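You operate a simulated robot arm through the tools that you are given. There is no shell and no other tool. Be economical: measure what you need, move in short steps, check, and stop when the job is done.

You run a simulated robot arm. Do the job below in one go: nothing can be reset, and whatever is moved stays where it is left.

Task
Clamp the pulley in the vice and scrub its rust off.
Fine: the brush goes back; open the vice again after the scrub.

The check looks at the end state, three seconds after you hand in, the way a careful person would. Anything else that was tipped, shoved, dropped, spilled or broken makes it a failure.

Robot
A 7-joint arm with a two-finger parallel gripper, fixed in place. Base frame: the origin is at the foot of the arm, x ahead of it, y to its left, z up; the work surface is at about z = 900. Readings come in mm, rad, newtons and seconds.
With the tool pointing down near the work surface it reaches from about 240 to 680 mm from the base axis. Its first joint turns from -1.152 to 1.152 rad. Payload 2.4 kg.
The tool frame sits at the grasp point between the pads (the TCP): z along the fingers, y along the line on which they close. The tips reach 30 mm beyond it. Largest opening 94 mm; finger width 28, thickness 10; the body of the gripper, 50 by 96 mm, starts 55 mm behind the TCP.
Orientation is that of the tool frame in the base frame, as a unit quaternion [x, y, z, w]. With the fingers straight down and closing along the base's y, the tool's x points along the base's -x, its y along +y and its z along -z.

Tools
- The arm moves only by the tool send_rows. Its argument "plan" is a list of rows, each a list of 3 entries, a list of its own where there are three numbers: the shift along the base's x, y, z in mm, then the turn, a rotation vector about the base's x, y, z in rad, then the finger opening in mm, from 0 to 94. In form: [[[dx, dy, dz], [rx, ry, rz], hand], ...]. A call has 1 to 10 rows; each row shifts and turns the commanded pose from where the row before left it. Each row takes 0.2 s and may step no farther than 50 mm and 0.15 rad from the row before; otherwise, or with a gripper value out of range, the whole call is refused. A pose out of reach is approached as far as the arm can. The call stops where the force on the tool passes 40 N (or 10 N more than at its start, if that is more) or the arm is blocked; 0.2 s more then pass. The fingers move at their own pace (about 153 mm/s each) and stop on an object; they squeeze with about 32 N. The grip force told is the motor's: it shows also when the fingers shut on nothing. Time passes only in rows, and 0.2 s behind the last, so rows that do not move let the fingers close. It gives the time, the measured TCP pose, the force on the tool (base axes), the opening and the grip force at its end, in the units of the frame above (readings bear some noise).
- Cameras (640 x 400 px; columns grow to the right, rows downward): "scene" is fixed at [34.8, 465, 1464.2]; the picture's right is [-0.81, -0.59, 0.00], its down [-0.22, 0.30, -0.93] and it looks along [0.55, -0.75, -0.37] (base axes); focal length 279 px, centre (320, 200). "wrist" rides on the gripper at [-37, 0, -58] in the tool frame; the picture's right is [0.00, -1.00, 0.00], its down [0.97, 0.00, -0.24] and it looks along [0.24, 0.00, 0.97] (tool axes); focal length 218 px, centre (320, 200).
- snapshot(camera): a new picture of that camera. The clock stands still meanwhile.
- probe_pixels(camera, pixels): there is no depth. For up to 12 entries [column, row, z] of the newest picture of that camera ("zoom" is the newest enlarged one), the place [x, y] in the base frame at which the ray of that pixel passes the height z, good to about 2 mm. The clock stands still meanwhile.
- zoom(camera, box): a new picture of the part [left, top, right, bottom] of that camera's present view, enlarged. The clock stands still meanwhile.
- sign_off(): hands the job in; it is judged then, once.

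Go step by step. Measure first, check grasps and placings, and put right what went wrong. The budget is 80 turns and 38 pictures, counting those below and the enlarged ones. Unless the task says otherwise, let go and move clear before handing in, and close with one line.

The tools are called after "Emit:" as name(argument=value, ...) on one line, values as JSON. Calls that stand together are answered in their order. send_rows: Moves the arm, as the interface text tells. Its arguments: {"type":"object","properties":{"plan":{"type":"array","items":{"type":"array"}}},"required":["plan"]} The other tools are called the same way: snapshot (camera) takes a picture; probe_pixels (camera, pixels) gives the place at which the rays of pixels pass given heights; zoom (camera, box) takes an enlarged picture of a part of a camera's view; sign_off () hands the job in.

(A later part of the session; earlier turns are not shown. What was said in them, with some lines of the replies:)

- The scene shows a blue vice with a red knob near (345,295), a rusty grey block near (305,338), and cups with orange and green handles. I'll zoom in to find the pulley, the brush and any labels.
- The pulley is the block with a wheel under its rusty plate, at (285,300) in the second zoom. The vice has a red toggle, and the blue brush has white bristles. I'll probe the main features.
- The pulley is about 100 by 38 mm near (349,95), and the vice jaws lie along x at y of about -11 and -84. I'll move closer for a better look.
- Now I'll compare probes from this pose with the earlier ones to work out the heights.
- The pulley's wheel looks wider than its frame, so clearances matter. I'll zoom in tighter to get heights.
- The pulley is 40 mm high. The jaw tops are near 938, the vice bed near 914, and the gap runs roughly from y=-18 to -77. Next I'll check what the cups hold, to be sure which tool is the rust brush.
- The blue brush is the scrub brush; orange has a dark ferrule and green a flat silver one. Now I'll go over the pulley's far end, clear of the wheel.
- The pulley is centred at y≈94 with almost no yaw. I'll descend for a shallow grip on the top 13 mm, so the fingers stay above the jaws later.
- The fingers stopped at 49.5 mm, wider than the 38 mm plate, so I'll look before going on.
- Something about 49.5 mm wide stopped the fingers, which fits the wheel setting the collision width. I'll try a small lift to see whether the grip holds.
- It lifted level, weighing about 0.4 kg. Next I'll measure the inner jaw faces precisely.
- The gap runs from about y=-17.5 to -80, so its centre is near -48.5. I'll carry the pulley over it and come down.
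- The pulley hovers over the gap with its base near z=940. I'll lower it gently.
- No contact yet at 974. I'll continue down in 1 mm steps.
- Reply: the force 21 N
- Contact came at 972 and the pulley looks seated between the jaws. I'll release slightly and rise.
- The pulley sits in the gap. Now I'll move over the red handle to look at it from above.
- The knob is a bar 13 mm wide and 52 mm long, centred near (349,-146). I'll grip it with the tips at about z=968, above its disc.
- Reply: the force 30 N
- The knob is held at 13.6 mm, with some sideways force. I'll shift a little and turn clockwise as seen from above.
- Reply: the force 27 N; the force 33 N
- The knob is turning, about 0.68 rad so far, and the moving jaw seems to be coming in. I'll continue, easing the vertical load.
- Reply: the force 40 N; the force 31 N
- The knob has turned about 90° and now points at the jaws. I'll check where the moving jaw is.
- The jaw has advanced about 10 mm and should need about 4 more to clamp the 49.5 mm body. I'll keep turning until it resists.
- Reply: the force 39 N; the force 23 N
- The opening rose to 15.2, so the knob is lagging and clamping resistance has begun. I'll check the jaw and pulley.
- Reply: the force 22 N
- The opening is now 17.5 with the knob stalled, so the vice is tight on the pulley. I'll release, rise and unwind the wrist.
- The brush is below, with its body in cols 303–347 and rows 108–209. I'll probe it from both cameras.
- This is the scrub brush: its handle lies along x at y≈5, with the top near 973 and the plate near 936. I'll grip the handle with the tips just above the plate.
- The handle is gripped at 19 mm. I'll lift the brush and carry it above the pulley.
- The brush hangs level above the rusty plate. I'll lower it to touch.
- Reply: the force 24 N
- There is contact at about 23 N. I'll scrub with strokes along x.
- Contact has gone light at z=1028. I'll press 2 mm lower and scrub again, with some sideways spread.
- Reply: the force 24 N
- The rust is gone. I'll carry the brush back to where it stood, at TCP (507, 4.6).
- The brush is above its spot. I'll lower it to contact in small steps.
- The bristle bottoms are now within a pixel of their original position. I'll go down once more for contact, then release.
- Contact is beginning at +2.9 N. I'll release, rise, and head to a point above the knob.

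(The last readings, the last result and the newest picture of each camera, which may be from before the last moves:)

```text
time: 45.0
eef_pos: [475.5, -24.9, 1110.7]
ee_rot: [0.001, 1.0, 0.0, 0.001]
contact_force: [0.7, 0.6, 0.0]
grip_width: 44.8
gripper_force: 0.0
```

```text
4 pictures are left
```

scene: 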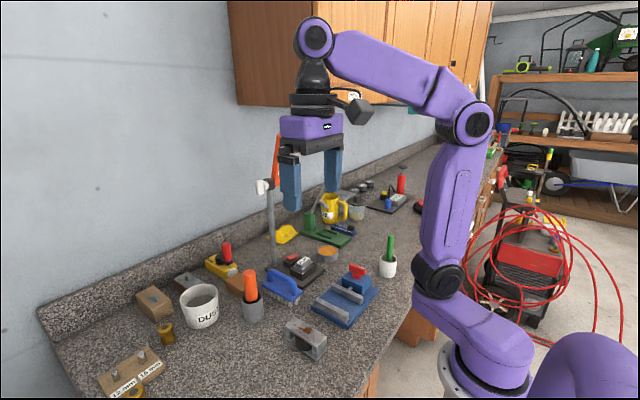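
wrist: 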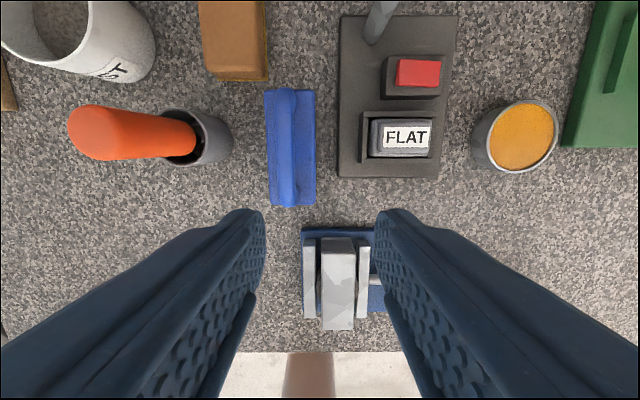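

The brush is standing back in place. I'll go to the knob with the wrist turned to about -2.2 rad to match it.

Emit:
send_rows(plan=[[[-25, -24, 0], [0, 0, -0.15], 45], [[-25, -24, 0], [0, 0, -0.15], 45], [[-25, -24, 0], [0, 0, -0.15], 45], [[-25, -24, 0], [0, 0, -0.15], 45], [[-25.5, -23.6, 0], [0, 0, -0.15], 45], [[0, 0, 0], [0, 0, -0.15], 45], [[0, 0, 0], [0, 0, -0.15], 45], [[0, 0, 0], [0, 0, -0.15], 45], [[0, 0, 0], [0, 0, -0.15], 45], [[0, 0, 0], [0, 0, -0.15], 45]])

Emit:
send_rows(plan=[[[0, 0, 0], [0, 0, -0.15], 45], [[0, 0, 0], [0, 0, -0.15], 45], [[0, 0, 0], [0, 0, -0.15], 45], [[0, 0, 0], [0, 0, -0.15], 45], [[0, 0, 0], [0, 0, -0.1], 45], [[0, 0, -30], [0, 0, 0], 45], [[0, 0, 0], [0, 0, 0], 45]])

Emit:
snapshot(camera="wrist")

```text
time: 47.2
eef_pos: [350.7, -143.7, 1108.8]
ee_rot: [0.683, 0.73, 0.0, 0.0]
contact_force: [1.1, -0.2, 0.5]
grip_width: 44.9
gripper_force: 0.0
```

```text
time: 48.8
eef_pos: [351.7, -145.0, 1077.7]
ee_rot: [0.892, 0.453, 0.0, 0.001]
contact_force: [-0.2, 0.1, 0.4]
grip_width: 44.7
gripper_force: 0.1
```

```text
3 pictures are left
```

wrist: 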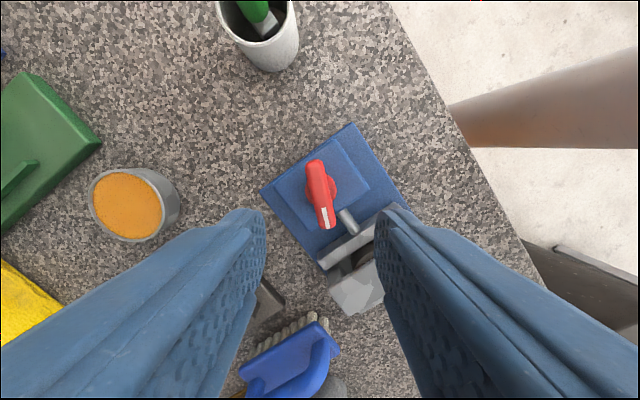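

The knob bar runs from (315,160) to (326,228), about 0.15 rad off the tool axis. I'll correct that, descend and grip.

Emit:
send_rows(plan=[[[-1, 1, -25], [0, 0, 0.15], 45], [[0, 0, -30], [0, 0, 0], 45], [[0, 0, -25], [0, 0, 0], 45], [[0, 0, 0], [0, 0, 0], 5], [[0, 0, 0], [0, 0, 0], 5], [[0, 0, 0], [0, 0, 0], 5]])

```text
time: 50.2
eef_pos: [349.5, -144.3, 999.1]
ee_rot: [0.856, 0.518, 0.0, 0.0]
contact_force: [7.5, -2.2, -3.8]
grip_width: 13.8
gripper_force: 44.8
```

The knob is held cleanly at 13.8. I'll turn it back counterclockwise.

Emit:
send_rows(plan=[[[0, 0, 0], [0, 0, 0.12], 5], [[0, 0, 0], [0, 0, 0.12], 5], [[0, 0, 0], [0, 0, 0.12], 5], [[0, 0, 0], [0, 0, 0.12], 5], [[0, 0, 0], [0, 0, 0.12], 5]])

Emit:
send_rows(plan=[[[0, 0, 0], [0, 0, 0.12], 5], [[0, 0, 0], [0, 0, 0.12], 5], [[0, 0, 0], [0, 0, 0.12], 5], [[0, 0, 0], [0, 0, 0.12], 5], [[0, 0, 0], [0, 0, 0], 5]])

```text
time: 51.4
eef_pos: [350.0, -144.4, 999.5]
ee_rot: [0.663, 0.749, -0.001, 0.001]
contact_force: [-2.5, -13.0, 30.6]
grip_width: 13.8
gripper_force: 45.3
```

```text
time: 52.6
eef_pos: [350.0, -144.2, 1000.4]
ee_rot: [0.465, 0.885, 0.0, 0.001]
contact_force: [-8.0, -26.8, 24.0]
grip_width: 13.7
gripper_force: 44.8
```

Emit:
send_rows(plan=[[[0, -1, 1], [0, 0, 0.12], 5], [[0, 0, 0], [0, 0, 0.12], 5], [[0, 0, 0], [0, 0, 0.12], 5], [[0, 0, 0], [0, 0, 0.12], 5]])

Emit:
send_rows(plan=[[[0, 0, 0], [0, 0, 0.12], 5], [[0, 0, 0], [0, 0, 0.12], 5], [[0, 0, 0], [0, 0, 0.12], 5], [[0, 0, 0], [0, 0, 0.12], 5], [[0, 0, 0], [0, 0, 0], 5]])

```text
time: 53.6
eef_pos: [350.1, -143.1, 999.5]
ee_rot: [0.241, 0.97, 0.0, -0.001]
contact_force: [-2.6, -22.5, -0.8]
grip_width: 13.5
gripper_force: 45.0
```

```text
time: 54.7
eef_pos: [348.6, -145.0, 1000.3]
ee_rot: [0.007, 1.0, -0.001, 0.0]
contact_force: [3.5, -6.8, -5.8]
grip_width: 13.7
gripper_force: 45.2
stopped in row 5: the force on the tool passed its limit (the readings are from after the stop); the commanded pose is now the measured one
```

The knob is back at its start angle and has reached its stop. I'll release, rise and check.

Emit:
send_rows(plan=[[[0, 0, 0], [0, 0, 0], 40], [[0, 0, 0], [0, 0, 0], 40], [[0, 0, 20], [0, 0, 0], 40], [[0, 0, 45], [0, 0, 0], 60], [[0, 0, 45], [0, 0, 0], 60], [[0, 0, 45], [0, 0, 0], 60], [[0, 30, 45], [0, 0, 0], 90], [[0, 0, 0], [0, 0, 0], 90]])

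Emit:
snapshot(camera="wrist")

Emit:
zoom(camera="scene", box=[250, 225, 400, 330])

```text
refused: row 7 steps farther than a row can; nothing moved
```

```text
2 pictures are left
```

wrist: 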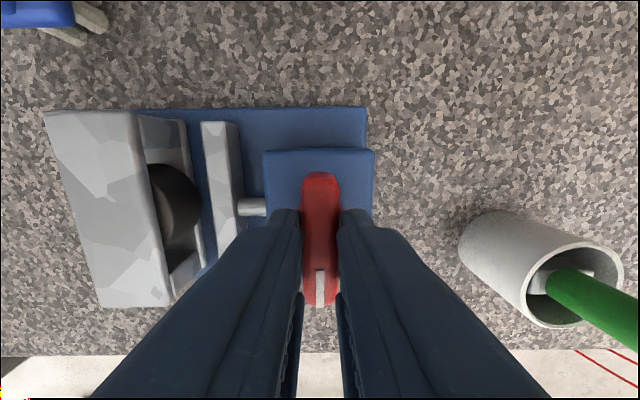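

```text
3.81 times, centred on (325, 278) of scene
```

zoom: 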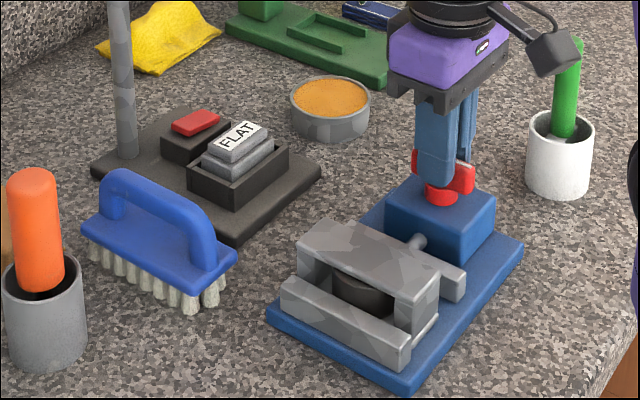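

That call was refused because row 7 stepped too far. The pictures do show the jaw backed off and the brush standing. I'll release and rise with shorter steps.

Emit:
send_rows(plan=[[[0, 0, 0], [0, 0, 0], 40], [[0, 0, 0], [0, 0, 0], 40], [[0, 0, 20], [0, 0, 0], 40], [[0, 0, 45], [0, 0, 0], 60], [[0, 0, 45], [0, 0, 0], 60], [[0, 0, 45], [0, 0, 0], 60], [[0, 10, 45], [0, 0, 0], 90], [[0, 0, 0], [0, 0, 0], 90]])

Emit:
zoom(camera="wrist", box=[220, 60, 460, 240])

```text
time: 56.5
eef_pos: [349.6, -133.8, 1201.1]
ee_rot: [0.007, 1.0, 0.0, -0.001]
contact_force: [-0.4, -0.1, -0.5]
grip_width: 90.2
gripper_force: 0.0
```

```text
2.22 times, centred on (340, 150) of wrist
```

zoom: 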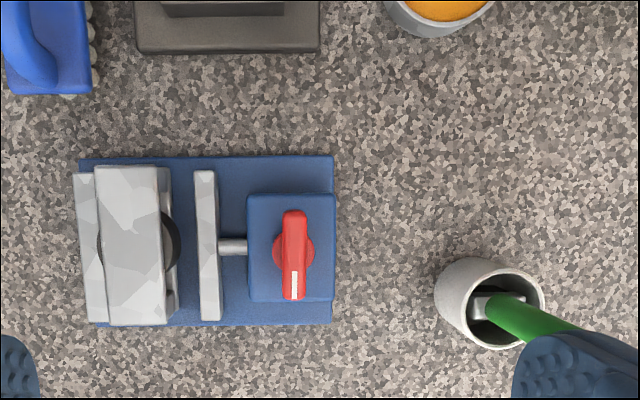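

The vice is open with the knob back at its start, the pulley is clean and resting in the vice, and the brush is back in its place. The arm is clear, so I'm handing in.

Emit:
sign_off()

```text
The job is handed in.
```

The pulley was clamped and scrubbed with no rust left showing; it now rests in the reopened vice, and the brush is back where it stood.
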